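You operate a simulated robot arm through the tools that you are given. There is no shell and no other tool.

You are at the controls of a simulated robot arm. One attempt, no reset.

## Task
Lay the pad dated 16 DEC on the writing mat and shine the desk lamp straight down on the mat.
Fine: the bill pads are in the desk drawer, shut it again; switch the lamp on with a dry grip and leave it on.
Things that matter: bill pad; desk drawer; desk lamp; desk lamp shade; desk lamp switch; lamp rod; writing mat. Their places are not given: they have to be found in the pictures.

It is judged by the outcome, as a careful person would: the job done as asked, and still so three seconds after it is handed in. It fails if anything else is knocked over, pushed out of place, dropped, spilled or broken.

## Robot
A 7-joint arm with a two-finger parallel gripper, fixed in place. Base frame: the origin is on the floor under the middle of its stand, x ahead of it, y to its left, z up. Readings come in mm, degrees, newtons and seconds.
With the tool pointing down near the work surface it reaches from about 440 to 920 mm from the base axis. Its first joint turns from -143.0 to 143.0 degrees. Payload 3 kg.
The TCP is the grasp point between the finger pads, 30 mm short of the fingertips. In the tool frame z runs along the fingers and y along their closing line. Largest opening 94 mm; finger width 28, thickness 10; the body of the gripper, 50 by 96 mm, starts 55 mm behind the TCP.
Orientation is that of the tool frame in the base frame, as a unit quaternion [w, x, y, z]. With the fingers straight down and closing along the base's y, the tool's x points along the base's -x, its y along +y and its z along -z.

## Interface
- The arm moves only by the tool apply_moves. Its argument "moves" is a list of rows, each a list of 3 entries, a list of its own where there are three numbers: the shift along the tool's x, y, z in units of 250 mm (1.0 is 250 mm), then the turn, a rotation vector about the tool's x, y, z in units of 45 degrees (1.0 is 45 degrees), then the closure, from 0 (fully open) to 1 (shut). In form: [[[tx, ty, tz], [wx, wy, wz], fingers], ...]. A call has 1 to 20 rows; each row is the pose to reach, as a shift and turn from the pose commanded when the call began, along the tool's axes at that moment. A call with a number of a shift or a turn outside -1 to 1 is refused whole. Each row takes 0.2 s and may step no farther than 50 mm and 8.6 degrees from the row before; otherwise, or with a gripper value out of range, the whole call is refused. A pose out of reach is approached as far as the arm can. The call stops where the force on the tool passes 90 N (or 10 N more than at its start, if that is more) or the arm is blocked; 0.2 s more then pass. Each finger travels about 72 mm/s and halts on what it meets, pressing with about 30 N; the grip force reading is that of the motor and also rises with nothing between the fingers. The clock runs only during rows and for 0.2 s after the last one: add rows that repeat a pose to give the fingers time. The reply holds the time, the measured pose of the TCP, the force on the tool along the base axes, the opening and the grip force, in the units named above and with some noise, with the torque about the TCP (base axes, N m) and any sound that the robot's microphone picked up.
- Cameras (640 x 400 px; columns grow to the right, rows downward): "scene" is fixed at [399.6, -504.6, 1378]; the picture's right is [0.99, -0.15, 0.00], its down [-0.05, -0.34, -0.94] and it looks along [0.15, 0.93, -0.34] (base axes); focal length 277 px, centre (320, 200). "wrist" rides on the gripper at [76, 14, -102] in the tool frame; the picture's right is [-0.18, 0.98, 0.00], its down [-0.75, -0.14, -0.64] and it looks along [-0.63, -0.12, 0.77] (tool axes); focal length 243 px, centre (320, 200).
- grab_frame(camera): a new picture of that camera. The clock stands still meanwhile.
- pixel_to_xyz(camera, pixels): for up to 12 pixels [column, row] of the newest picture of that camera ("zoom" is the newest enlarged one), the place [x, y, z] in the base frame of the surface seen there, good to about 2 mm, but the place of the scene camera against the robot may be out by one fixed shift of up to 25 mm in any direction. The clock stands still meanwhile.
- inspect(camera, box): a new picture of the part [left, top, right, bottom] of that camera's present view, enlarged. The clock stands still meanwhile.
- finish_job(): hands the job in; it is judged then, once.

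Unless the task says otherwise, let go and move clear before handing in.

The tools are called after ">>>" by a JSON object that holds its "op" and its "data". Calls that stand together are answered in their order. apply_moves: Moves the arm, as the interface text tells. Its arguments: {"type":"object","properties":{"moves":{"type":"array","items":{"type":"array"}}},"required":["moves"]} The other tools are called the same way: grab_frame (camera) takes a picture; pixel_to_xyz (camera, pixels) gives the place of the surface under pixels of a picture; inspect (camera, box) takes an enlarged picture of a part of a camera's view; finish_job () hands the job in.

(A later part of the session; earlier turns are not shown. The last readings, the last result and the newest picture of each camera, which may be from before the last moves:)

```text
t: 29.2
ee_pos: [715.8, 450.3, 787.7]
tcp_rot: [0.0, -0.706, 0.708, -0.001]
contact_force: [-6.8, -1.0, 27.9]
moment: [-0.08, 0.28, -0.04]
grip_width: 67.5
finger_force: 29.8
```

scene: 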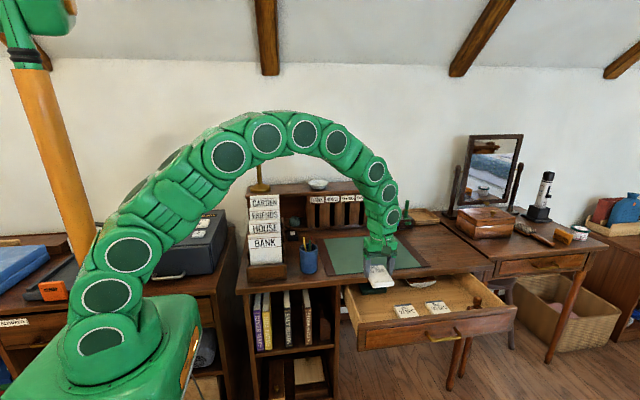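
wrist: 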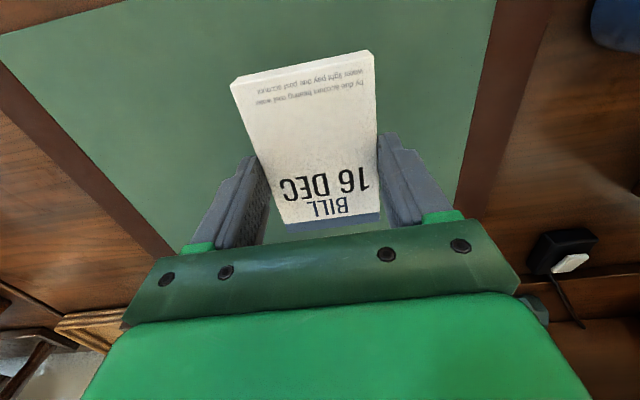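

The pad is now resting on the mat, with 28 N of contact. I'll open the fingers gently and rise straight up.

>>> {"op": "apply_moves", "data": {"moves": [[[0, 0, -0.004], [0, 0, 0], 0.25], [[0, 0, -0.004], [0, 0, 0], 0.15], [[0, 0, -0.004], [0, 0, 0], 0.08], [[0, 0, -0.004], [0, 0, 0], 0.08], [[0, 0, -0.06], [0, 0, 0], 0.08], [[0, 0, -0.2], [0, 0, 0], 0.08], [[0, 0, -0.36], [0, 0, 0], 0.08], [[0, 0, -0.52], [0, 0, 0], 0.08]]}}

>>> {"op": "grab_frame", "data": {"camera": "wrist"}}

>>> {"op": "grab_frame", "data": {"camera": "scene"}}

```text
t: 31.0
ee_pos: [714.9, 448.8, 915.6]
tcp_rot: [-0.001, -0.706, 0.708, -0.001]
contact_force: [-0.5, 0.7, 0.6]
moment: [-0.02, 0.01, 0.06]
grip_width: 86.6
finger_force: 0.1
```

```text
taken
```

wrist: 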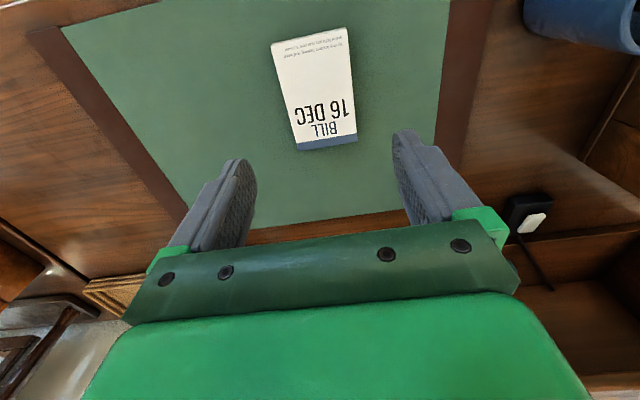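

```text
taken
```

scene: 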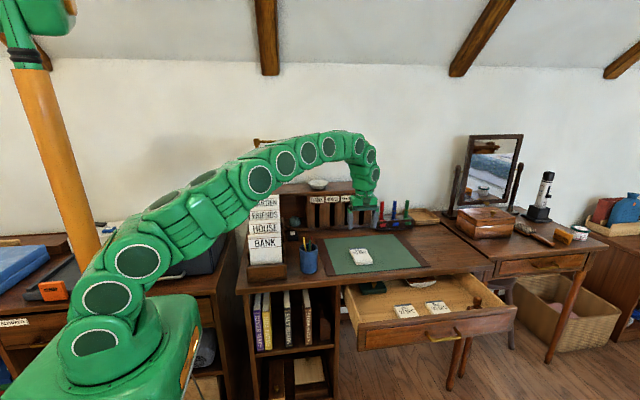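

The 16 DEC pad lies flat on the mat at wrist (315,90). Next I'll shut the drawer, so I'm moving out in front while turning the tool to point toward +y.

>>> {"op": "apply_moves", "data": {"moves": [[[0.1225, 0, -0.03], [-0.09625, -0.09625, 0.09625], 0.3], [[0.245, 0, -0.06], [-0.1925, -0.1925, 0.1925], 0.6], [[0.3675, 0, -0.09], [-0.28875, -0.28875, 0.28875], 0.9], [[0.49, 0, -0.12], [-0.385, -0.385, 0.385], 1.0], [[0.6125, 0, -0.15], [-0.48125, -0.48125, 0.48125], 1.0], [[0.735, 0, -0.18], [-0.5775, -0.5775, 0.5775], 1.0], [[0.8575, 0, -0.21], [-0.67375, -0.67375, 0.67375], 1.0], [[0.98, 0, -0.24], [-0.77, -0.77, 0.77], 1.0]]}}

```text
t: 32.8
ee_pos: [714.5, 203.7, 976.6]
tcp_rot: [0.001, -0.407, 0.817, 0.408]
contact_force: [0.4, 0.4, 0.1]
moment: [-0.01, 0.0, 0.0]
grip_width: 0.0
finger_force: 30.0
```

I'm halfway. Completing the turn while dropping to in front of the drawer at (755,0,800).

>>> {"op": "apply_moves", "data": {"moves": [[[0.084, -0.1065, -0.016], [-0.09625, -0.09625, 0.09625], 1.0], [[0.168, -0.213, -0.032], [-0.1925, -0.1925, 0.1925], 1.0], [[0.252, -0.3195, -0.047], [-0.28875, -0.28875, 0.28875], 1.0], [[0.336, -0.426, -0.063], [-0.385, -0.385, 0.385], 1.0], [[0.42, -0.5325, -0.079], [-0.48125, -0.48125, 0.48125], 1.0], [[0.504, -0.639, -0.095], [-0.5775, -0.5775, 0.5775], 1.0], [[0.588, -0.7455, -0.11], [-0.67375, -0.67375, 0.67375], 1.0], [[0.672, -0.852, -0.126], [-0.77, -0.77, 0.77], 1.0]]}}

>>> {"op": "grab_frame", "data": {"camera": "wrist"}}

>>> {"op": "grab_frame", "data": {"camera": "scene"}}

```text
t: 34.6
ee_pos: [757.4, 0.3, 798.9]
tcp_rot: [0.001, 0.001, 0.707, 0.708]
contact_force: [0.2, -0.2, -0.3]
moment: [-0.02, 0.0, 0.01]
grip_width: 0.1
finger_force: 30.3
```

```text
taken
```

wrist: 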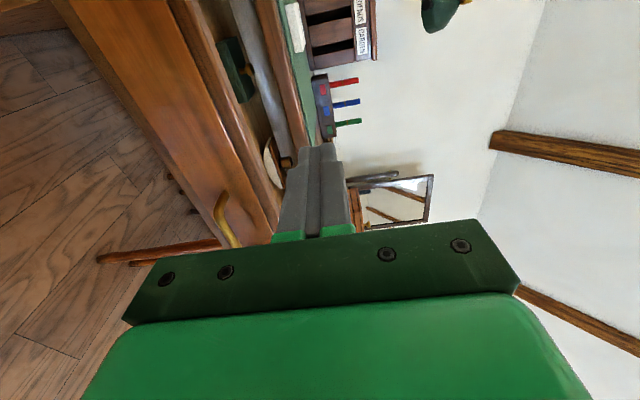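

```text
taken
```

scene: 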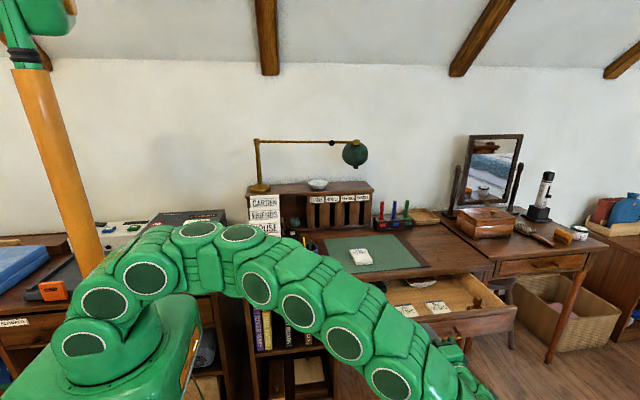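

The tool is facing the drawer with fingers shut. I'll lower to z≈666 and start pushing the front panel at x≈757.

>>> {"op": "apply_moves", "data": {"moves": [[[0, -0.134, 0], [0, 0, 0], 1.0], [[0, -0.268, 0], [0, 0, 0], 1.0], [[0, -0.402, 0], [0, 0, 0], 1.0], [[0, -0.532, 0], [0, 0, 0], 1.0], [[0, -0.532, 0.12], [0, 0, 0], 1.0], [[0, -0.532, 0.24], [0, 0, 0], 1.0], [[0, -0.532, 0.34], [0, 0, 0], 1.0], [[0, -0.532, 0.4], [0, 0, 0], 1.0], [[0, -0.532, 0.46], [0, 0, 0], 1.0]]}}

>>> {"op": "grab_frame", "data": {"camera": "scene"}}

```text
t: 36.6
ee_pos: [754.3, 115.4, 666.7]
tcp_rot: [0.001, 0.002, 0.707, 0.707]
contact_force: [0.0, -0.3, -0.3]
moment: [0.0, -0.02, -0.01]
grip_width: 0.0
finger_force: 29.4
```

```text
taken
```

scene: 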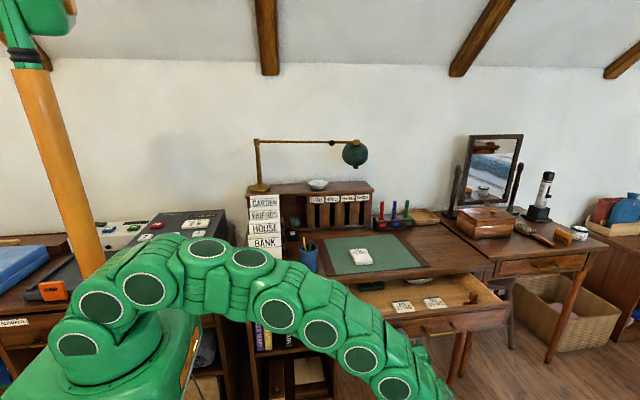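

The drawer is sliding in. I'll keep pushing to close it, slowing near the end.

>>> {"op": "apply_moves", "data": {"moves": [[[0, 0, 0.1], [0, 0, 0], 1.0], [[0, 0, 0.2], [0, 0, 0], 1.0], [[0, 0, 0.3], [0, 0, 0], 1.0], [[0, 0, 0.4], [0, 0, 0], 1.0], [[0, 0, 0.5], [0, 0, 0], 1.0], [[0, 0, 0.6], [0, 0, 0], 1.0], [[0, 0, 0.68], [0, 0, 0], 1.0], [[0, 0, 0.74], [0, 0, 0], 1.0], [[0, 0, 0.77], [0, 0, 0], 1.0], [[0, 0, 0.788], [0, 0, 0], 1.0]]}}

>>> {"op": "grab_frame", "data": {"camera": "scene"}}

>>> {"op": "grab_frame", "data": {"camera": "wrist"}}

```text
t: 38.8
ee_pos: [755.1, 311.7, 666.0]
tcp_rot: [0.001, 0.001, 0.707, 0.707]
contact_force: [0.6, -0.8, 0.0]
moment: [-0.01, -0.03, 0.0]
grip_width: 0.2
finger_force: 29.8
```

```text
taken
```

scene: 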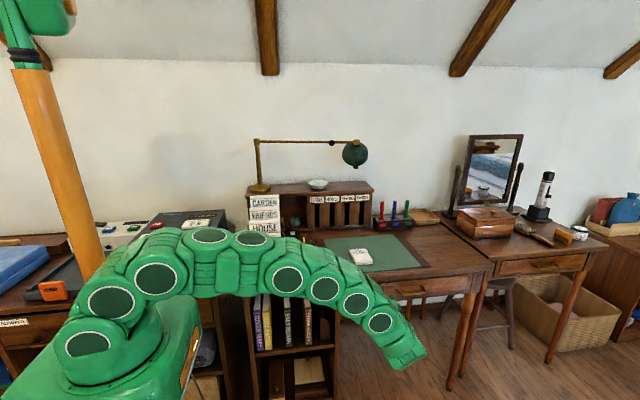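

```text
taken
```

wrist: 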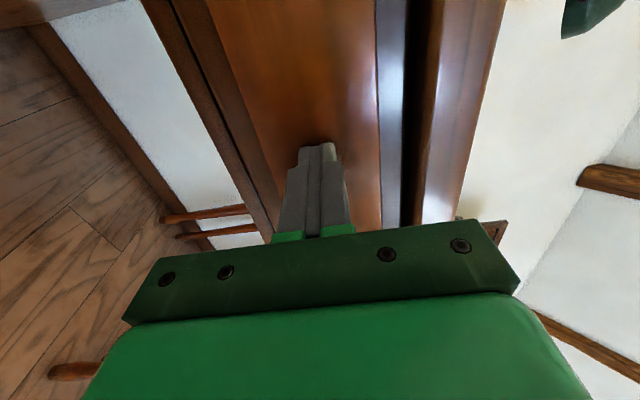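

It's nearly shut with no stop felt yet. I'll push a few mm more until it meets its stop.

>>> {"op": "apply_moves", "data": {"moves": [[[0, 0, 0.008], [0, 0, 0], 1.0], [[0, 0, 0.016], [0, 0, 0], 1.0], [[0, 0, 0.02], [0, 0, 0], 1.0]]}}

>>> {"op": "pixel_to_xyz", "data": {"camera": "wrist", "pixels": [[340, 100], [280, 60], [390, 100], [210, 60], [250, 200]]}}

```text
t: 39.6
ee_pos: [755.6, 315.9, 667.8]
tcp_rot: [0.002, 0.002, 0.707, 0.707]
contact_force: [-1.5, -2.2, -0.8]
moment: [0.02, -0.04, 0.06]
grip_width: 0.1
finger_force: 30.1
```

```text
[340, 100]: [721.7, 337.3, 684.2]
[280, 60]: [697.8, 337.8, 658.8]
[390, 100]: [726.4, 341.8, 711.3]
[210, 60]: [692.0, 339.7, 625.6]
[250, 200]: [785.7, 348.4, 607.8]
```

The panel read y≈337 before that last push, against 343 when shut. I'll nudge 4 mm more and re-measure.

>>> {"op": "apply_moves", "data": {"moves": [[[0, 0, 0.008], [0, 0, 0], 1.0], [[0, 0, 0.016], [0, 0, 0], 1.0], [[0, 0, 0.016], [0, 0, 0], 1.0]]}}

>>> {"op": "grab_frame", "data": {"camera": "wrist"}}

>>> {"op": "pixel_to_xyz", "data": {"camera": "wrist", "pixels": [[340, 100], [280, 60], [390, 100], [210, 60], [250, 200], [300, 30]]}}

```text
t: 40.6
ee_pos: [756.9, 316.9, 666.2]
tcp_rot: [0.003, 0.004, 0.708, 0.707]
contact_force: [0.4, -4.2, -0.1]
moment: [0.05, 0.04, 0.05]
grip_width: 0.0
finger_force: 30.2
stopped in row 3: the force on the tool passed its limit at 92 N (the readings are from after the stop); the commanded pose is now the measured one
```

```text
taken
```

wrist: 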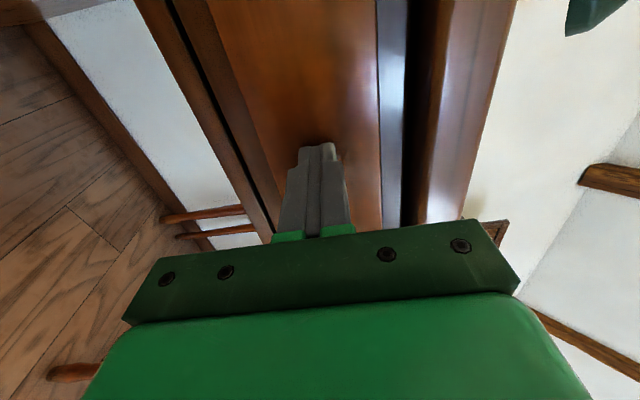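

```text
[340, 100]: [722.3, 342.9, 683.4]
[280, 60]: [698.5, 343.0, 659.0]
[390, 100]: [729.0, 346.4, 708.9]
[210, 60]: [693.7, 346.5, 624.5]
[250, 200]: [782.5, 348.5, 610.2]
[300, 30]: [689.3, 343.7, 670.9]
```

The drawer is shut, with the panel at y 343 and the stop felt. Now I'll back off and rise in front of the desk toward the lamp.

>>> {"op": "apply_moves", "data": {"moves": [[[0, 0, -0.12], [0, 0, 0], 1.0], [[0, 0, -0.28], [0, 0, 0], 1.0], [[0, 0, -0.46], [0, 0, 0], 1.0], [[0.03, 0.15, -0.48], [0, 0, 0], 1.0], [[0.06, 0.33, -0.48], [0, 0, 0], 0.8], [[0.09, 0.5, -0.48], [0, 0, 0], 0.6], [[0.12, 0.67, -0.48], [0, 0, 0], 0.4], [[0.15, 0.84, -0.48], [0, 0, 0], 0.2], [[0.18, 1.0, -0.48], [0, 0, 0], 0.1]]}}

>>> {"op": "apply_moves", "data": {"moves": [[[0.05, 0.17, 0], [0, 0, 0], 0.1], [[0.1, 0.34, 0.02], [0, 0, 0], 0.1], [[0.15, 0.51, 0.06], [0, 0, 0], 0.1], [[0.2, 0.68, 0.12], [0, 0, 0], 0.1], [[0.25, 0.85, 0.2], [0, 0, 0], 0.1], [[0.3, 1.0, 0.28], [0, 0, 0], 0.1]]}}

>>> {"op": "grab_frame", "data": {"camera": "wrist"}}

>>> {"op": "grab_frame", "data": {"camera": "scene"}}

```text
t: 42.6
ee_pos: [710.0, 197.7, 916.2]
tcp_rot: [0.002, 0.004, 0.708, 0.707]
contact_force: [-0.5, -0.4, 0.0]
moment: [0.0, 0.02, 0.02]
grip_width: 84.3
finger_force: 0.0
```

```text
t: 44.0
ee_pos: [636.4, 268.3, 1167.5]
tcp_rot: [0.003, 0.004, 0.708, 0.706]
contact_force: [0.0, -0.7, -0.2]
moment: [-0.01, 0.0, 0.0]
grip_width: 84.6
finger_force: 0.0
```

```text
taken
```

wrist: 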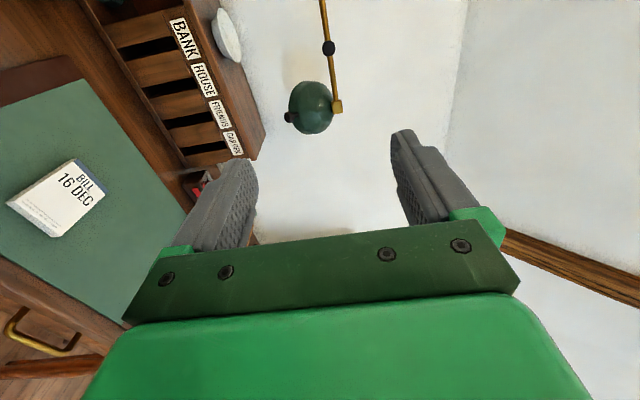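

```text
taken
```

scene: 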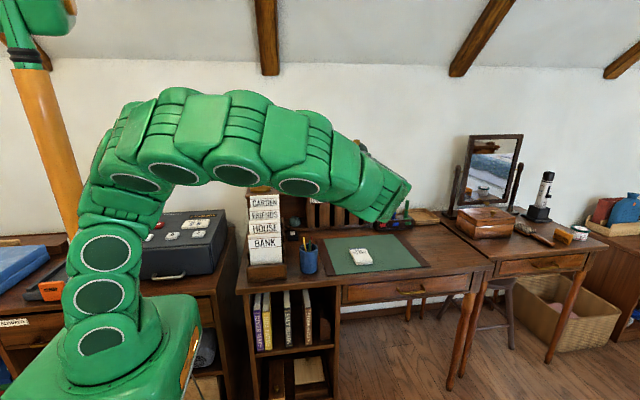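

The lamp shows clearly ahead: rod knob at wrist (328,48), shade at (310,107), shade knob at (290,117). I'll zoom and measure.

>>> {"op": "inspect", "data": {"camera": "wrist", "box": [260, 0, 380, 150]}}

>>> {"op": "pixel_to_xyz", "data": {"camera": "wrist", "pixels": [[328, 48], [325, 20], [331, 75], [337, 105], [310, 105], [291, 117], [296, 116], [325, 95], [300, 92], [315, 125], [322, 3], [330, 62]]}}

```text
2.67 times, centred on (320, 75) of wrist
```

zoom: 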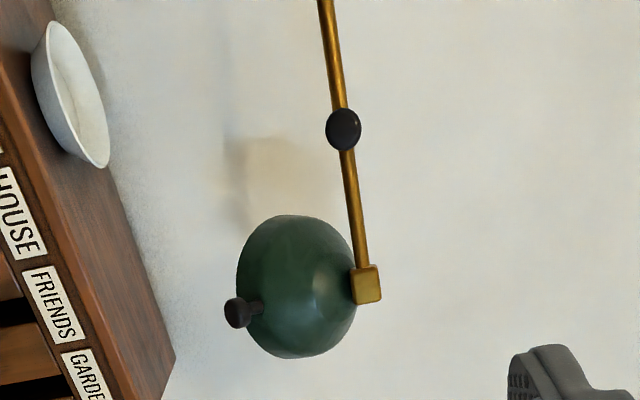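

```text
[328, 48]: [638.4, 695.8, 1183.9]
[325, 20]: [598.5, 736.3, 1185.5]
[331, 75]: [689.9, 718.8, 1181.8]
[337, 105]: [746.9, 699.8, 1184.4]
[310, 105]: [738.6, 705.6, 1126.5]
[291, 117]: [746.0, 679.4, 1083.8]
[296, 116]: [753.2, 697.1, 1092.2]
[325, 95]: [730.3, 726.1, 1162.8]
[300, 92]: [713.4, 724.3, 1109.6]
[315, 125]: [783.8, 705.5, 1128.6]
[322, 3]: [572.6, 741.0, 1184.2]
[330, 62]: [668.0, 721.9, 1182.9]
```

The rod knob is at about (637,700,1184), and the rod runs about 10.7° toward −y from +x. I'll approach it with the fingers open, closing vertically.

>>> {"op": "apply_moves", "data": {"moves": [[[0.002, 0.011, 0.16], [0, 0, 0], 0.2], [[0.004, 0.022, 0.32], [0, 0, 0], 0.35], [[0.005, 0.033, 0.48], [0, 0, 0], 0.4], [[0.006, 0.044, 0.64], [0, 0, 0], 0.4], [[0.007, 0.055, 0.8], [0, 0, 0], 0.4], [[0.008, 0.066, 0.96], [0, 0, 0], 0.4]]}}

>>> {"op": "grab_frame", "data": {"camera": "wrist"}}

```text
t: 45.4
ee_pos: [635.5, 509.0, 1181.9]
tcp_rot: [0.003, 0.003, 0.708, 0.707]
contact_force: [-1.0, -0.2, -0.4]
moment: [0.01, -0.01, -0.03]
grip_width: 56.6
finger_force: 0.0
```

```text
taken
```

wrist: 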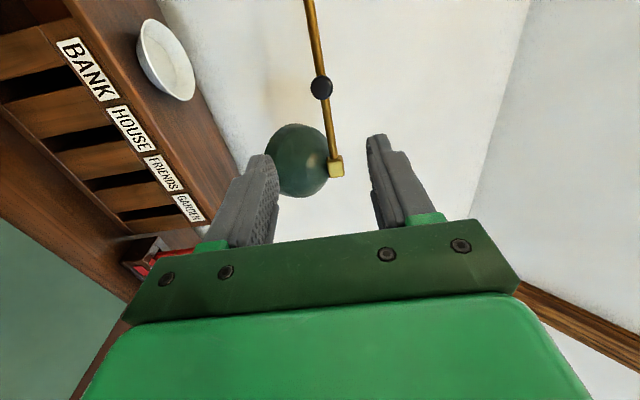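

>>> {"op": "pixel_to_xyz", "data": {"camera": "wrist", "pixels": [[321, 88], [314, 88], [330, 90], [320, 78], [323, 97], [315, 40], [329, 120], [335, 165]]}}

>>> {"op": "inspect", "data": {"camera": "wrist", "box": [260, 50, 400, 150]}}

```text
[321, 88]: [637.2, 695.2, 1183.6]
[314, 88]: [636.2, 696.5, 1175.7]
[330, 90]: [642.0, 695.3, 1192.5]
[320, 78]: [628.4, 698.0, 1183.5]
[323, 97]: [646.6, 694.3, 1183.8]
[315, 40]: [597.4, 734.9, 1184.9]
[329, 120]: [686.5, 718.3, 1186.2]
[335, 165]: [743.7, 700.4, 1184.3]
```

```text
4.00 times, centred on (330, 100) of wrist
```

zoom: 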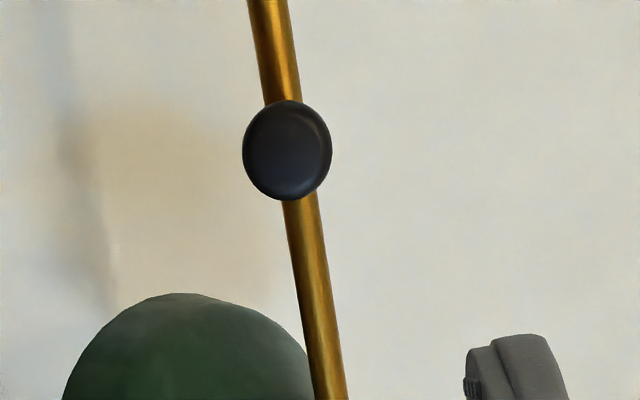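

The knob is centred at (637.5, ~700, 1184), about 24 mm across. I'm moving straight in and closing on it.

>>> {"op": "apply_moves", "data": {"moves": [[[0, 0.002, 0.17], [0, 0, 0], 0.4], [[0, 0.004, 0.34], [0, 0, 0], 0.4], [[-0.001, 0.006, 0.51], [0, 0, 0], 0.4], [[-0.001, 0.008, 0.64], [0, 0, 0], 0.4], [[-0.002, 0.008, 0.72], [0, 0, 0], 0.4], [[-0.002, 0.008, 0.776], [0, 0, 0], 0.4], [[-0.002, 0.008, 0.776], [0, 0, 0], 0.6], [[-0.002, 0.008, 0.776], [0, 0, 0], 0.8], [[-0.002, 0.008, 0.776], [0, 0, 0], 1.0], [[-0.002, 0.008, 0.776], [0, 0, 0], 1.0]]}}

>>> {"op": "grab_frame", "data": {"camera": "wrist"}}

>>> {"op": "grab_frame", "data": {"camera": "scene"}}

```text
t: 47.6
ee_pos: [638.6, 701.5, 1183.2]
tcp_rot: [0.001, 0.003, 0.708, 0.707]
contact_force: [-1.5, 1.6, -12.8]
moment: [-0.13, -0.04, -0.53]
grip_width: 25.5
finger_force: 44.9
```

```text
taken
```

wrist: 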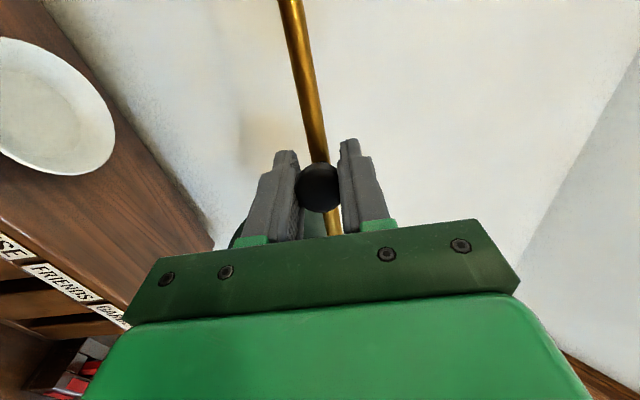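

```text
taken
```

scene: 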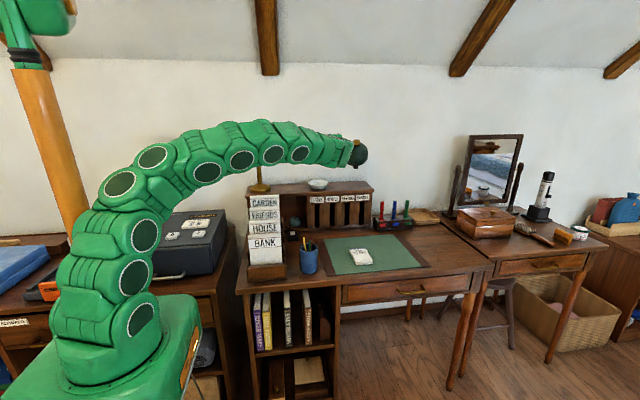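

The knob is gripped (25.5 mm). I'll swing the rod about its post near (312,797), starting with 10° and turning the wrist with it, then check the forces.

>>> {"op": "apply_moves", "data": {"moves": [[[0.018, 0, -0.057], [0, -0.056, 0], 1.0], [[0.038, 0, -0.112], [0, -0.111, 0], 1.0], [[0.061, 0, -0.167], [0, -0.167, 0], 1.0], [[0.086, 0, -0.221], [0, -0.222, 0], 1.0]]}}

>>> {"op": "grab_frame", "data": {"camera": "wrist"}}

>>> {"op": "grab_frame", "data": {"camera": "scene"}}

```text
t: 48.6
ee_pos: [617.1, 647.5, 1182.5]
tcp_rot: [0.064, 0.065, 0.705, 0.703]
contact_force: [-6.1, 4.7, -7.0]
moment: [0.11, 0.32, -0.33]
grip_width: 25.5
finger_force: 45.1
```

```text
taken
```

wrist: 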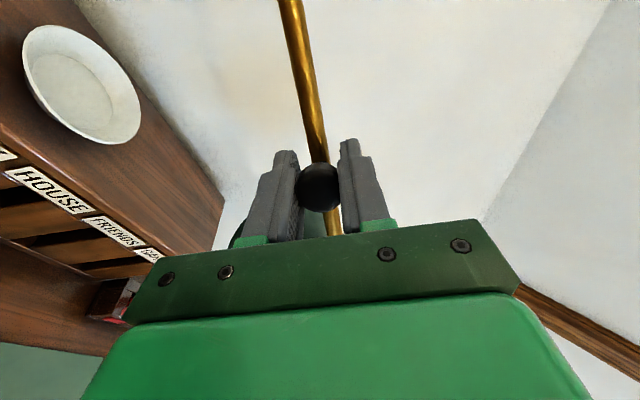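

```text
taken
```

scene: 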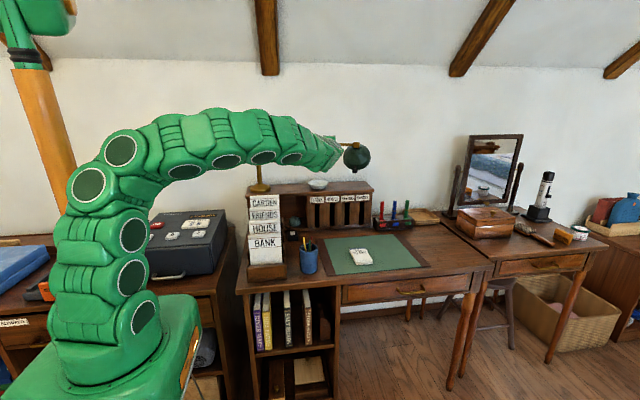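

The rod follows with low forces. I'm continuing the swing to about 27° in total, which puts the shade above the mat.

>>> {"op": "apply_moves", "data": {"moves": [[[0.018, 0, -0.056], [0, -0.056, 0], 1.0], [[0.038, 0, -0.112], [0, -0.111, 0], 1.0], [[0.061, 0, -0.167], [0, -0.167, 0], 1.0], [[0.086, 0, -0.221], [0, -0.222, 0], 1.0], [[0.113, 0, -0.273], [0, -0.278, 0], 1.0], [[0.143, 0, -0.325], [0, -0.333, 0], 1.0], [[0.168, 0, -0.365], [0, -0.378, 0], 1.0]]}}

>>> {"op": "grab_frame", "data": {"camera": "wrist"}}

>>> {"op": "grab_frame", "data": {"camera": "scene"}}

```text
t: 50.2
ee_pos: [559.4, 564.2, 1183.6]
tcp_rot: [0.168, 0.169, 0.687, 0.687]
contact_force: [16.5, -17.6, -16.9]
moment: [-0.13, -0.12, 0.22]
grip_width: 25.5
finger_force: 45.2
```

```text
taken
```

wrist: 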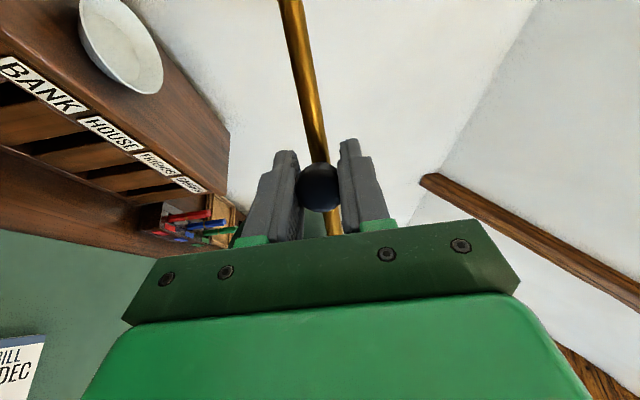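

```text
taken
```

scene: 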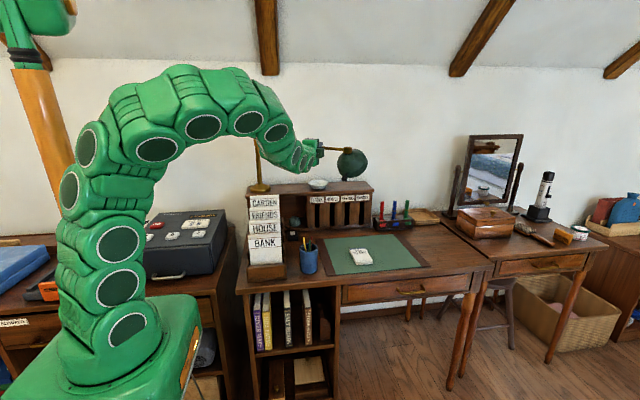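

The rod has swung and the shade is now above the mat's area (scene 352,164). I'll release the knob and back away along the tool axis.

>>> {"op": "apply_moves", "data": {"moves": [[[0, 0, 0], [0, 0, 0], 0.65], [[0, 0, 0], [0, 0, 0], 0.5], [[0, 0, 0], [0, 0, 0], 0.4], [[0, 0, -0.08], [0, 0, 0], 0.4], [[0, 0, -0.2], [0, 0, 0], 0.4], [[0, 0, -0.36], [0, 0, 0], 0.4], [[0, 0, -0.54], [0, 0, 0], 0.4], [[0, 0, -0.7], [0, 0, 0], 0.4]]}}

>>> {"op": "grab_frame", "data": {"camera": "wrist"}}

>>> {"op": "grab_frame", "data": {"camera": "scene"}}

```text
t: 52.0
ee_pos: [491.6, 425.8, 1194.6]
tcp_rot: [0.165, 0.167, 0.688, 0.687]
contact_force: [-0.2, 0.3, 0.3]
moment: [0.01, -0.03, 0.01]
grip_width: 56.2
finger_force: 0.0
out of reach, approached as far as the arm can: row 8
```

```text
taken
```

wrist: 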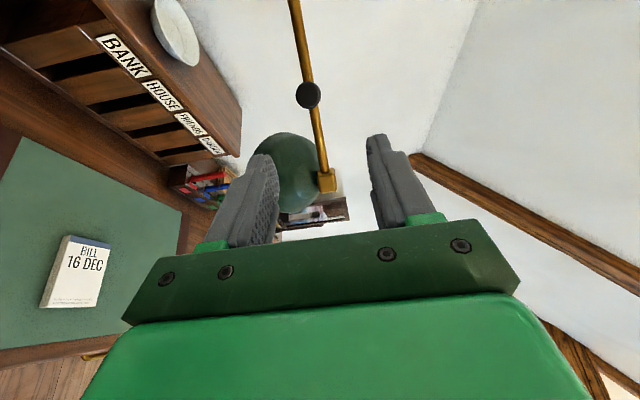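

```text
taken
```

scene: 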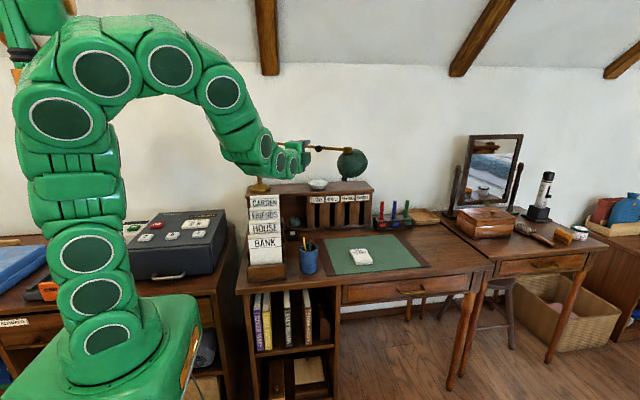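

Released cleanly. I'll measure the rod, hinge block and shade in their new positions.

>>> {"op": "pixel_to_xyz", "data": {"camera": "wrist", "pixels": [[307, 95], [298, 40], [318, 140], [327, 180], [295, 165], [275, 148], [305, 200], [290, 145], [302, 60]]}}

>>> {"op": "inspect", "data": {"camera": "scene", "box": [290, 130, 390, 195]}}

>>> {"op": "pixel_to_xyz", "data": {"camera": "zoom", "pixels": [[370, 130], [380, 180], [400, 210], [360, 240], [400, 300], [350, 100]]}}

```text
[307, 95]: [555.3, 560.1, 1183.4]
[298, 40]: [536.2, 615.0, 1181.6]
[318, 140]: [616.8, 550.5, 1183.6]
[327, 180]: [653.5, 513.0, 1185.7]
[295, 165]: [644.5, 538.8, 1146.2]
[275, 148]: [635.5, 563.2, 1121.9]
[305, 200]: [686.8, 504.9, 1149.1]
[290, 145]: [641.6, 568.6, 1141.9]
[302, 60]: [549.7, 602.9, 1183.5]
```

```text
6.15 times, centred on (340, 162) of scene
```

zoom: 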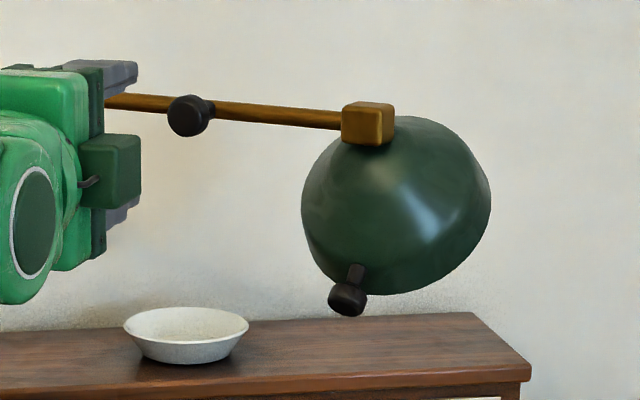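

```text
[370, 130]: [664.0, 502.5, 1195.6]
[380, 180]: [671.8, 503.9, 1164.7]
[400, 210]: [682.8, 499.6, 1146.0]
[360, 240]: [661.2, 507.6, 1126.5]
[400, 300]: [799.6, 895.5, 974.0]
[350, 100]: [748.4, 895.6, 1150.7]
```

The hinge block is now at about (660,518), well over the mat. Next is the shade's tilt, so I'll locate the shade knob and rim points in the scene zoom.

>>> {"op": "pixel_to_xyz", "data": {"camera": "zoom", "pixels": [[346, 297], [340, 300], [360, 300], [356, 272], [320, 255], [308, 230], [335, 275], [400, 292], [440, 280], [480, 230], [330, 150], [420, 130]]}}

```text
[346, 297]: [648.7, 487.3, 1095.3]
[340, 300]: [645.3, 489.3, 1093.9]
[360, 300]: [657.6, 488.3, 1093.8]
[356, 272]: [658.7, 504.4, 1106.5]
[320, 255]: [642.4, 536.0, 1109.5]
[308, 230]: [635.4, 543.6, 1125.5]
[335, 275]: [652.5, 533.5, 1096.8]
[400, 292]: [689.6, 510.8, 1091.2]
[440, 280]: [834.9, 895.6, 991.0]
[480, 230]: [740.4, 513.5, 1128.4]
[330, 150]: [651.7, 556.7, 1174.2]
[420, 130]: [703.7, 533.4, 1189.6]
```

The shade knob cap is at about (641,495,1082) in the robot frame, with the shade tilted back about 30–35°. I'll turn the gripper so the fingers close along the rod direction, with the camera above, and come in front of that knob.

>>> {"op": "apply_moves", "data": {"moves": [[[-0.036, -0.037, -0.001], [-0.0165, -0.0165, 0.166], 0.4], [[-0.073, -0.073, -0.002], [-0.033, -0.033, 0.332], 0.4], [[-0.109, -0.11, -0.002], [-0.0495, -0.0495, 0.498], 0.4], [[-0.145, -0.147, -0.003], [-0.066, -0.066, 0.664], 0.4], [[-0.182, -0.183, -0.004], [-0.0825, -0.0825, 0.83], 0.4], [[-0.218, -0.22, -0.005], [-0.099, -0.099, 0.996], 0.4]]}}

>>> {"op": "grab_frame", "data": {"camera": "scene"}}

```text
t: 53.4
ee_pos: [543.9, 397.9, 1165.9]
tcp_rot: [-0.061, 0.423, 0.549, 0.718]
contact_force: [-0.1, 0.3, -0.1]
moment: [0.02, 0.01, -0.04]
grip_width: 56.3
finger_force: 0.1
out of reach, approached as far as the arm can: row 1, 2, 3, 4, 5, 6
```

```text
taken
```

scene: 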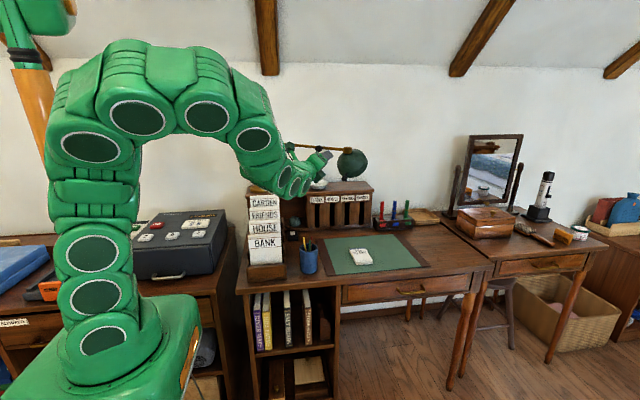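

The horizontal pose close in isn't reachable for this wrist. I'll switch to a 45°-down orientation with the camera on the near side, like my earlier lamp view, still closing along the rod direction.

>>> {"op": "apply_moves", "data": {"moves": [[[0.019, 0.02, -0.023], [0.0693, 0.0214, -0.1495], 0.4], [[0.038, 0.04, -0.046], [0.1387, 0.0428, -0.299], 0.4], [[0.057, 0.06, -0.069], [0.208, 0.0643, -0.4485], 0.4], [[0.075, 0.081, -0.092], [0.2773, 0.0857, -0.598], 0.4], [[0.094, 0.101, -0.115], [0.3467, 0.1071, -0.7475], 0.4], [[0.113, 0.121, -0.138], [0.416, 0.1285, -0.897], 0.4]]}}

```text
t: 54.8
ee_pos: [526.0, 367.4, 1206.5]
tcp_rot: [0.082, 0.171, 0.758, 0.624]
contact_force: [0.3, 0.4, -0.6]
moment: [-0.01, 0.0, -0.01]
grip_width: 56.4
finger_force: 0.0
```

That pose was reached. I'll continue the rotation in place.

>>> {"op": "apply_moves", "data": {"moves": [[[0, 0, 0], [0.0693, 0.0214, -0.1495], 0.4], [[0, 0, 0], [0.1387, 0.0428, -0.299], 0.4], [[0, 0, 0], [0.208, 0.0643, -0.4485], 0.4], [[0, 0, 0], [0.2773, 0.0857, -0.598], 0.4], [[0, 0, 0], [0.3467, 0.1071, -0.7475], 0.4], [[0, 0, 0], [0.416, 0.1285, -0.897], 0.4]]}}

>>> {"op": "apply_moves", "data": {"moves": [[[0, 0, 0], [0.0693, 0.0214, -0.1495], 0.4], [[0, 0, 0], [0.1387, 0.0428, -0.299], 0.4], [[0, 0, 0], [0.208, 0.0643, -0.4485], 0.4], [[0, 0, 0], [0.2773, 0.0857, -0.598], 0.4], [[0, 0, 0], [0.3467, 0.1071, -0.7475], 0.4], [[0, 0, 0], [0.416, 0.1285, -0.897], 0.4]]}}

>>> {"op": "grab_frame", "data": {"camera": "wrist"}}

>>> {"op": "grab_frame", "data": {"camera": "scene"}}

```text
t: 56.2
ee_pos: [526.6, 367.7, 1207.1]
tcp_rot: [0.226, -0.119, 0.863, 0.436]
contact_force: [0.4, 0.2, 0.3]
moment: [0.02, -0.01, 0.0]
grip_width: 56.4
finger_force: 0.0
```

```text
t: 57.6
ee_pos: [526.0, 367.3, 1206.6]
tcp_rot: [0.335, -0.392, 0.837, 0.183]
contact_force: [-0.1, 0.1, 0.2]
moment: [-0.03, 0.0, 0.0]
grip_width: 56.7
finger_force: 0.1
```

```text
taken
```

wrist: 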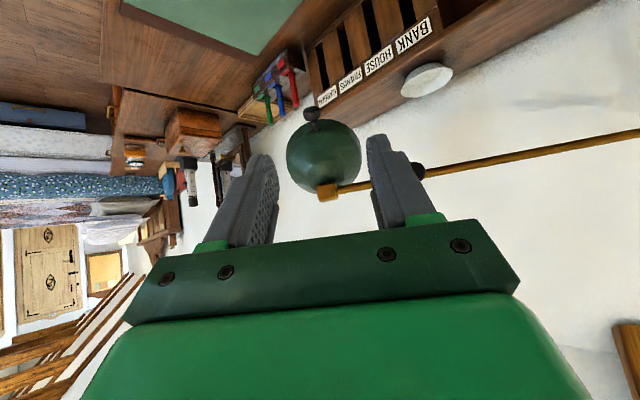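

```text
taken
```

scene: 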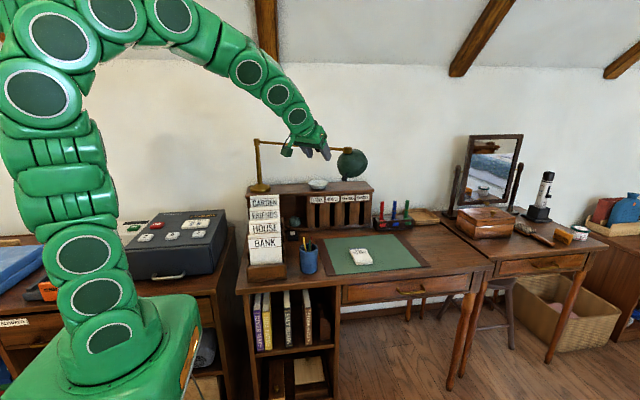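

The shade is right in front in this view, with its knob at (312,113) and the hinge block at (327,190). I'll zoom and measure.

>>> {"op": "inspect", "data": {"camera": "wrist", "box": [260, 90, 440, 210]}}

>>> {"op": "pixel_to_xyz", "data": {"camera": "wrist", "pixels": [[312, 113], [316, 122], [327, 191], [323, 150], [295, 140], [350, 145], [300, 175], [345, 170], [335, 125], [600, 145], [500, 165], [418, 172]]}}

```text
3.33 times, centred on (350, 150) of wrist
```

zoom: 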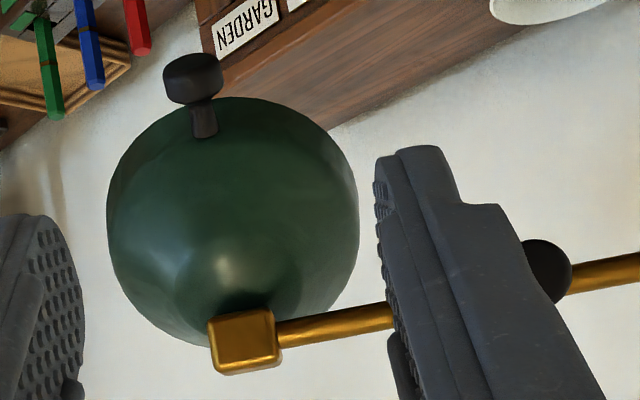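

```text
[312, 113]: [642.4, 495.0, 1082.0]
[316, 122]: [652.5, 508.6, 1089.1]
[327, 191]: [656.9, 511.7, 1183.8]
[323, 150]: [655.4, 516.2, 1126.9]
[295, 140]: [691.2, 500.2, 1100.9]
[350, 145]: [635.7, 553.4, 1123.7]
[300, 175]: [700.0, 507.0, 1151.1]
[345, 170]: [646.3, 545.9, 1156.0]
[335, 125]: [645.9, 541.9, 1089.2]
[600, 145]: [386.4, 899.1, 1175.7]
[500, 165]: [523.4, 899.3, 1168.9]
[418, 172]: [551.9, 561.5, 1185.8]
```

The knob cap is at (642,495,1082) and the hinge at about (665,521,1184). I'll move to a pre-grasp pose 100 mm back along the tool axis.

>>> {"op": "apply_moves", "data": {"moves": [[[-0.048, -0.018, 0.139], [0, 0, 0], 0.4], [[-0.095, -0.035, 0.277], [0, 0, 0], 0.4], [[-0.143, -0.053, 0.416], [0, 0, 0], 0.4]]}}

>>> {"op": "grab_frame", "data": {"camera": "wrist"}}

>>> {"op": "inspect", "data": {"camera": "wrist", "box": [230, 50, 430, 220]}}

>>> {"op": "inspect", "data": {"camera": "scene", "box": [290, 130, 390, 195]}}

```text
t: 58.4
ee_pos: [595.6, 437.5, 1157.6]
tcp_rot: [0.334, -0.391, 0.838, 0.182]
contact_force: [0.8, -0.1, 0.7]
moment: [-0.01, -0.02, 0.02]
grip_width: 56.4
finger_force: 0.1
```

```text
taken
```

wrist: 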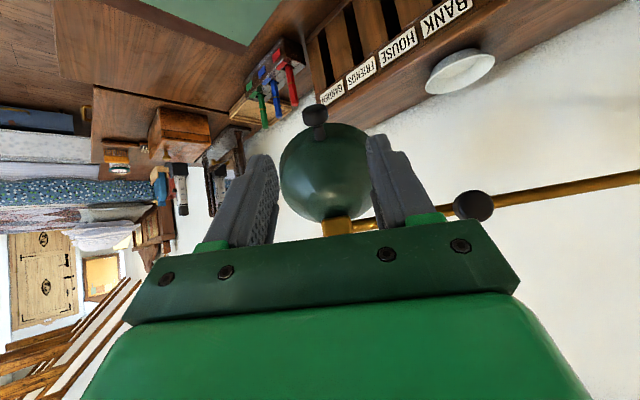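

```text
2.35 times, centred on (330, 135) of wrist
```

zoom: 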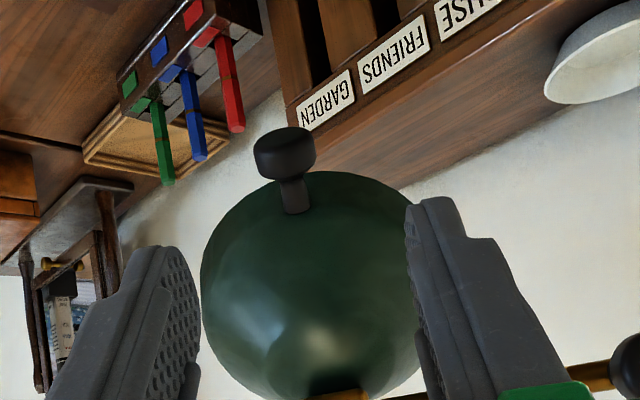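

```text
6.15 times, centred on (340, 162) of scene
```

zoom: 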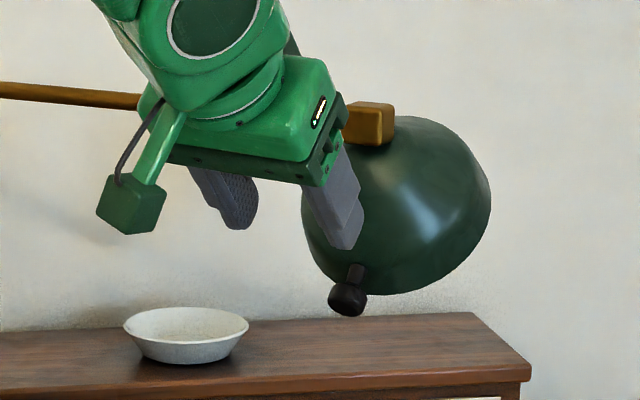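

The knob is between the finger planes at zoom (284,153). I'll re-measure it from this close view before moving in.

>>> {"op": "inspect", "data": {"camera": "wrist", "box": [280, 90, 360, 140]}}

>>> {"op": "pixel_to_xyz", "data": {"camera": "zoom", "pixels": [[280, 170], [230, 180], [340, 175], [285, 120], [285, 210], [300, 250], [305, 280], [310, 310], [240, 310], [380, 310], [250, 150], [320, 140]]}}

```text
8.00 times, centred on (320, 115) of wrist
```

zoom: 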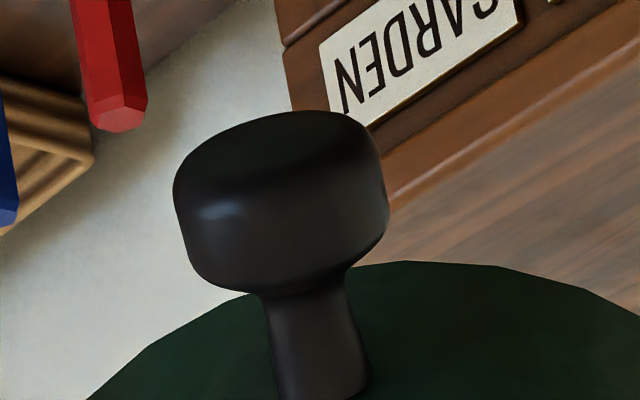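

```text
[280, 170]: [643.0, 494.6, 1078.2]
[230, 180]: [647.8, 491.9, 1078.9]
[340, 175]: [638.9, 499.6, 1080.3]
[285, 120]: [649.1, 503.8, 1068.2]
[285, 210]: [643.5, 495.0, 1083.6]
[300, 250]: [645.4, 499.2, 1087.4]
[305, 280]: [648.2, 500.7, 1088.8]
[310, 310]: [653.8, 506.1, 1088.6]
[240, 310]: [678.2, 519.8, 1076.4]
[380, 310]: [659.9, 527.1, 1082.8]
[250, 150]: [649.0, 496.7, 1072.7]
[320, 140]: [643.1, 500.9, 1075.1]
```

The cap's centre works out at about (648,501,1072), with its axis dipping about 41°, so the shade is tilted back roughly 40°. I'll move in along the tool axis and close on the cap.

>>> {"op": "apply_moves", "data": {"moves": [[[0.002, -0.005, 0.114], [0, 0, 0], 0.4], [[0.003, -0.01, 0.228], [0, 0, 0], 0.4], [[0.005, -0.015, 0.342], [0, 0, 0], 0.4], [[0.006, -0.02, 0.456], [0, 0, 0], 0.4]]}}

>>> {"op": "grab_frame", "data": {"camera": "wrist"}}

>>> {"op": "inspect", "data": {"camera": "scene", "box": [290, 130, 390, 195]}}

```text
t: 59.4
ee_pos: [647.4, 500.0, 1074.8]
tcp_rot: [0.334, -0.392, 0.837, 0.183]
contact_force: [1.0, -0.4, -0.1]
moment: [0.02, -0.01, -0.02]
grip_width: 56.4
finger_force: 0.1
```

```text
taken
```

wrist: 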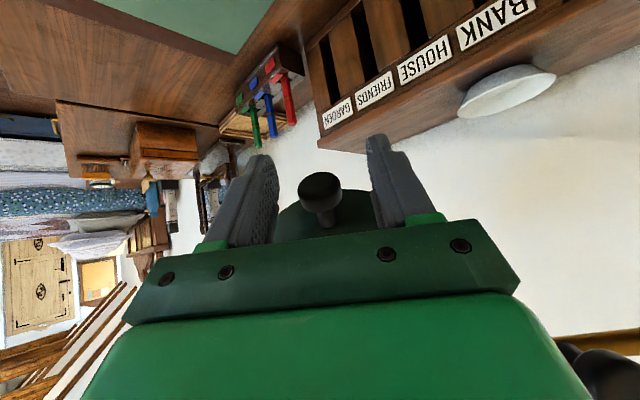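

```text
6.15 times, centred on (340, 162) of scene
```

zoom: 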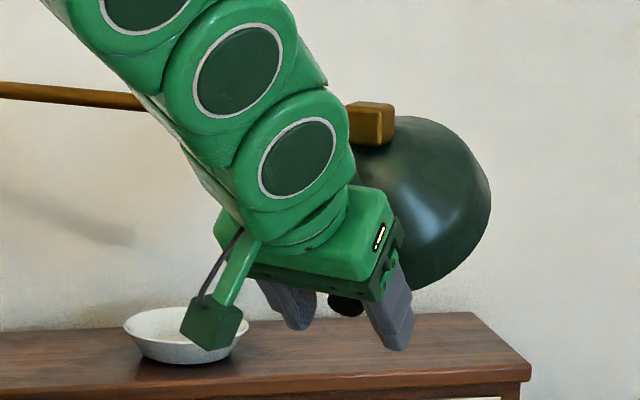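

The cap sits at wrist (320,188), which is exactly where the TCP projects. I'm closing on it.

>>> {"op": "apply_moves", "data": {"moves": [[[0, 0, 0], [0, 0, 0], 0.6], [[0, 0, 0], [0, 0, 0], 0.8], [[0, 0, 0], [0, 0, 0], 1.0], [[0, 0, 0], [0, 0, 0], 1.0]]}}

>>> {"op": "grab_frame", "data": {"camera": "wrist"}}

```text
t: 60.4
ee_pos: [648.3, 497.8, 1076.9]
tcp_rot: [0.335, -0.391, 0.837, 0.183]
contact_force: [6.5, -6.1, 6.9]
moment: [0.07, -0.11, 0.0]
grip_width: 23.5
finger_force: 44.9
```

```text
taken
```

wrist: 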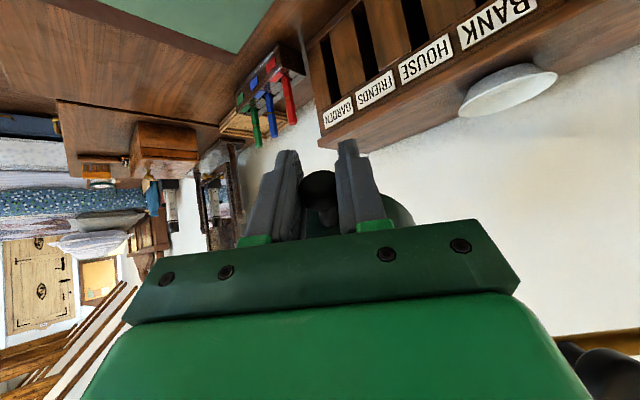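

The cap is held (23.5 mm). I'll rotate the shade forward about its hinge axis, starting with 10° to check the forces.

>>> {"op": "apply_moves", "data": {"moves": [[[0.009, 0, -0.017], [0, 0.056, 0], 1.0], [[0.018, 0, -0.034], [0, 0.111, 0], 1.0], [[0.026, 0, -0.052], [0, 0.167, 0], 1.0], [[0.034, 0.001, -0.07], [0, 0.222, 0], 1.0]]}}

>>> {"op": "inspect", "data": {"camera": "scene", "box": [290, 130, 390, 195]}}

>>> {"op": "grab_frame", "data": {"camera": "wrist"}}

```text
t: 61.4
ee_pos: [636.4, 483.9, 1081.5]
tcp_rot: [0.261, -0.407, 0.863, 0.148]
contact_force: [4.4, -2.3, 9.4]
moment: [0.35, -0.2, -0.05]
grip_width: 23.4
finger_force: 44.9
```

```text
6.15 times, centred on (340, 162) of scene
```

zoom: 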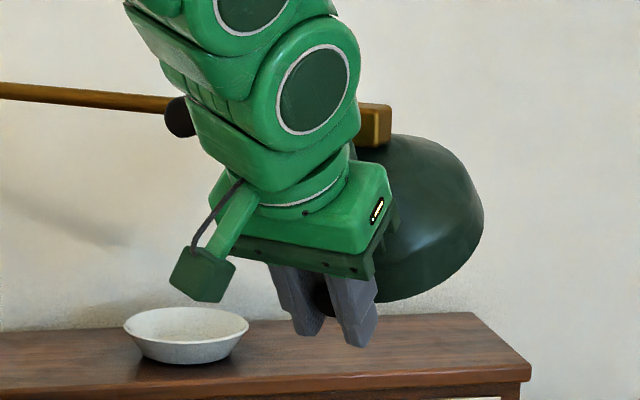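

```text
taken
```

wrist: 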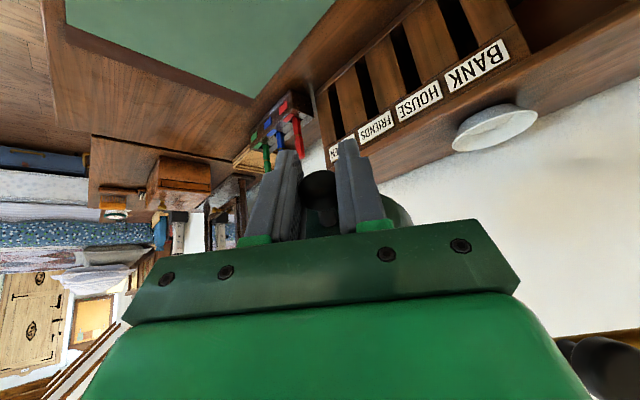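

The shade follows with low forces. I'm continuing another 20°.

>>> {"op": "apply_moves", "data": {"moves": [[[0.009, 0, -0.017], [0, 0.056, 0], 1.0], [[0.018, 0, -0.034], [0, 0.111, 0], 1.0], [[0.026, 0, -0.052], [0, 0.167, 0], 1.0], [[0.034, 0.001, -0.07], [0, 0.222, 0], 1.0], [[0.04, 0.001, -0.089], [0, 0.278, 0], 1.0], [[0.046, 0.001, -0.107], [0, 0.333, 0], 1.0], [[0.051, 0.002, -0.126], [0, 0.389, 0], 1.0], [[0.055, 0.002, -0.145], [0, 0.444, 0], 1.0]]}}

>>> {"op": "inspect", "data": {"camera": "scene", "box": [290, 130, 390, 195]}}

>>> {"op": "grab_frame", "data": {"camera": "wrist"}}

```text
t: 63.2
ee_pos: [615.0, 459.8, 1104.4]
tcp_rot: [0.105, -0.426, 0.895, 0.076]
contact_force: [-12.3, 14.5, -19.3]
moment: [-1.05, 0.88, 0.19]
grip_width: 23.2
finger_force: 45.8
```

```text
6.15 times, centred on (340, 162) of scene
```

zoom: 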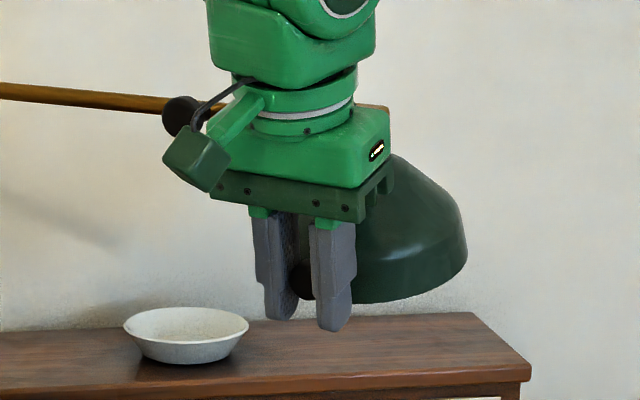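

```text
taken
```

wrist: 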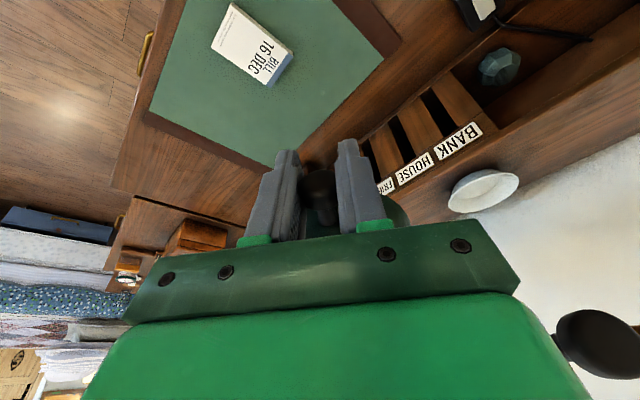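

The shade has rotated about 30°. I'll measure rim points along its lower edge in the scene zoom to see how far from level it still is.

>>> {"op": "pixel_to_xyz", "data": {"camera": "zoom", "pixels": [[365, 299], [380, 297], [400, 293], [420, 285], [440, 273], [455, 260], [463, 248], [465, 235], [400, 200], [420, 230], [395, 160], [430, 180]]}}

```text
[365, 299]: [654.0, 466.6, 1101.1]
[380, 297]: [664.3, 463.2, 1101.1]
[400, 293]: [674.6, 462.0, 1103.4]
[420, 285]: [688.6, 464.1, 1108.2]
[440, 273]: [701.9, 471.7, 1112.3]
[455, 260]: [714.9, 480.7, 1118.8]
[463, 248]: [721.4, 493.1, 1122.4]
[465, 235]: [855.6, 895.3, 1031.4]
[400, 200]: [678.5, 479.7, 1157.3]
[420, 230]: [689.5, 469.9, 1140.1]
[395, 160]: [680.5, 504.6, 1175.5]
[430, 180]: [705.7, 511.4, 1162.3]
```

The rim still slopes about 19–20° (front lower). I'll continue 15° more and measure again.

>>> {"op": "apply_moves", "data": {"moves": [[[0.009, 0, -0.017], [0, 0.056, 0], 1.0], [[0.018, 0, -0.034], [0, 0.111, 0], 1.0], [[0.026, 0, -0.052], [0, 0.167, 0], 1.0], [[0.034, 0.001, -0.07], [0, 0.222, 0], 1.0], [[0.04, 0.001, -0.089], [0, 0.278, 0], 1.0], [[0.046, 0.001, -0.107], [0, 0.333, 0], 1.0]]}}

>>> {"op": "inspect", "data": {"camera": "scene", "box": [290, 130, 390, 195]}}

>>> {"op": "grab_frame", "data": {"camera": "wrist"}}

```text
t: 64.6
ee_pos: [604.5, 446.2, 1127.8]
tcp_rot: [-0.012, -0.434, 0.901, 0.02]
contact_force: [-25.7, 32.5, -12.2]
moment: [-0.98, 0.82, 0.26]
grip_width: 23.4
finger_force: 45.0
```

```text
6.15 times, centred on (340, 162) of scene
```

zoom: 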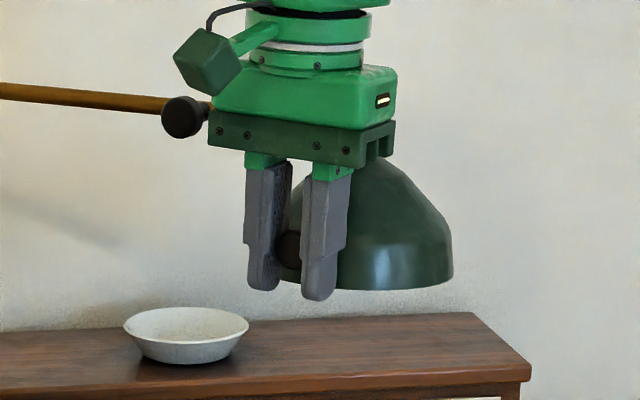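

```text
taken
```

wrist: 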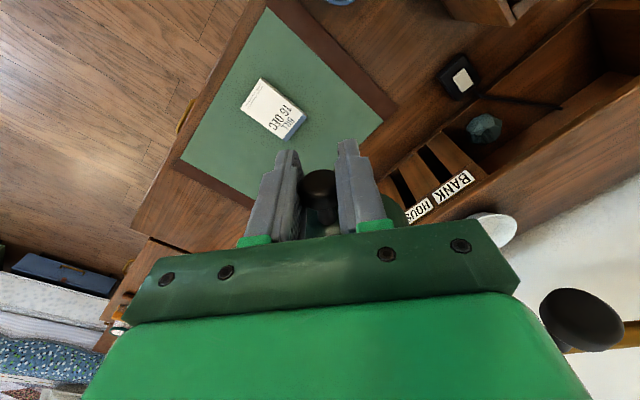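

The shade looks nearly level now. I'll measure the rim points again.

>>> {"op": "pixel_to_xyz", "data": {"camera": "zoom", "pixels": [[345, 283], [360, 285], [380, 285], [400, 284], [420, 281], [435, 277], [445, 272], [449, 262], [400, 200], [370, 240], [295, 272], [430, 230]]}}

```text
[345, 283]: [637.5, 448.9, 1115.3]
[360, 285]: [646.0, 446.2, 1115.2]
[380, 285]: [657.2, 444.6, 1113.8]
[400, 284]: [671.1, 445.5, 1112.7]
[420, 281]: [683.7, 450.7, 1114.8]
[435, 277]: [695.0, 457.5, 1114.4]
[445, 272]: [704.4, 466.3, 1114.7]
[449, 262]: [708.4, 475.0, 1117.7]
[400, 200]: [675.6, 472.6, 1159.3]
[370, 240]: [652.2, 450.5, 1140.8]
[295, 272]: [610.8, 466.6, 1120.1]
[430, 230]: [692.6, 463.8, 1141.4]
```

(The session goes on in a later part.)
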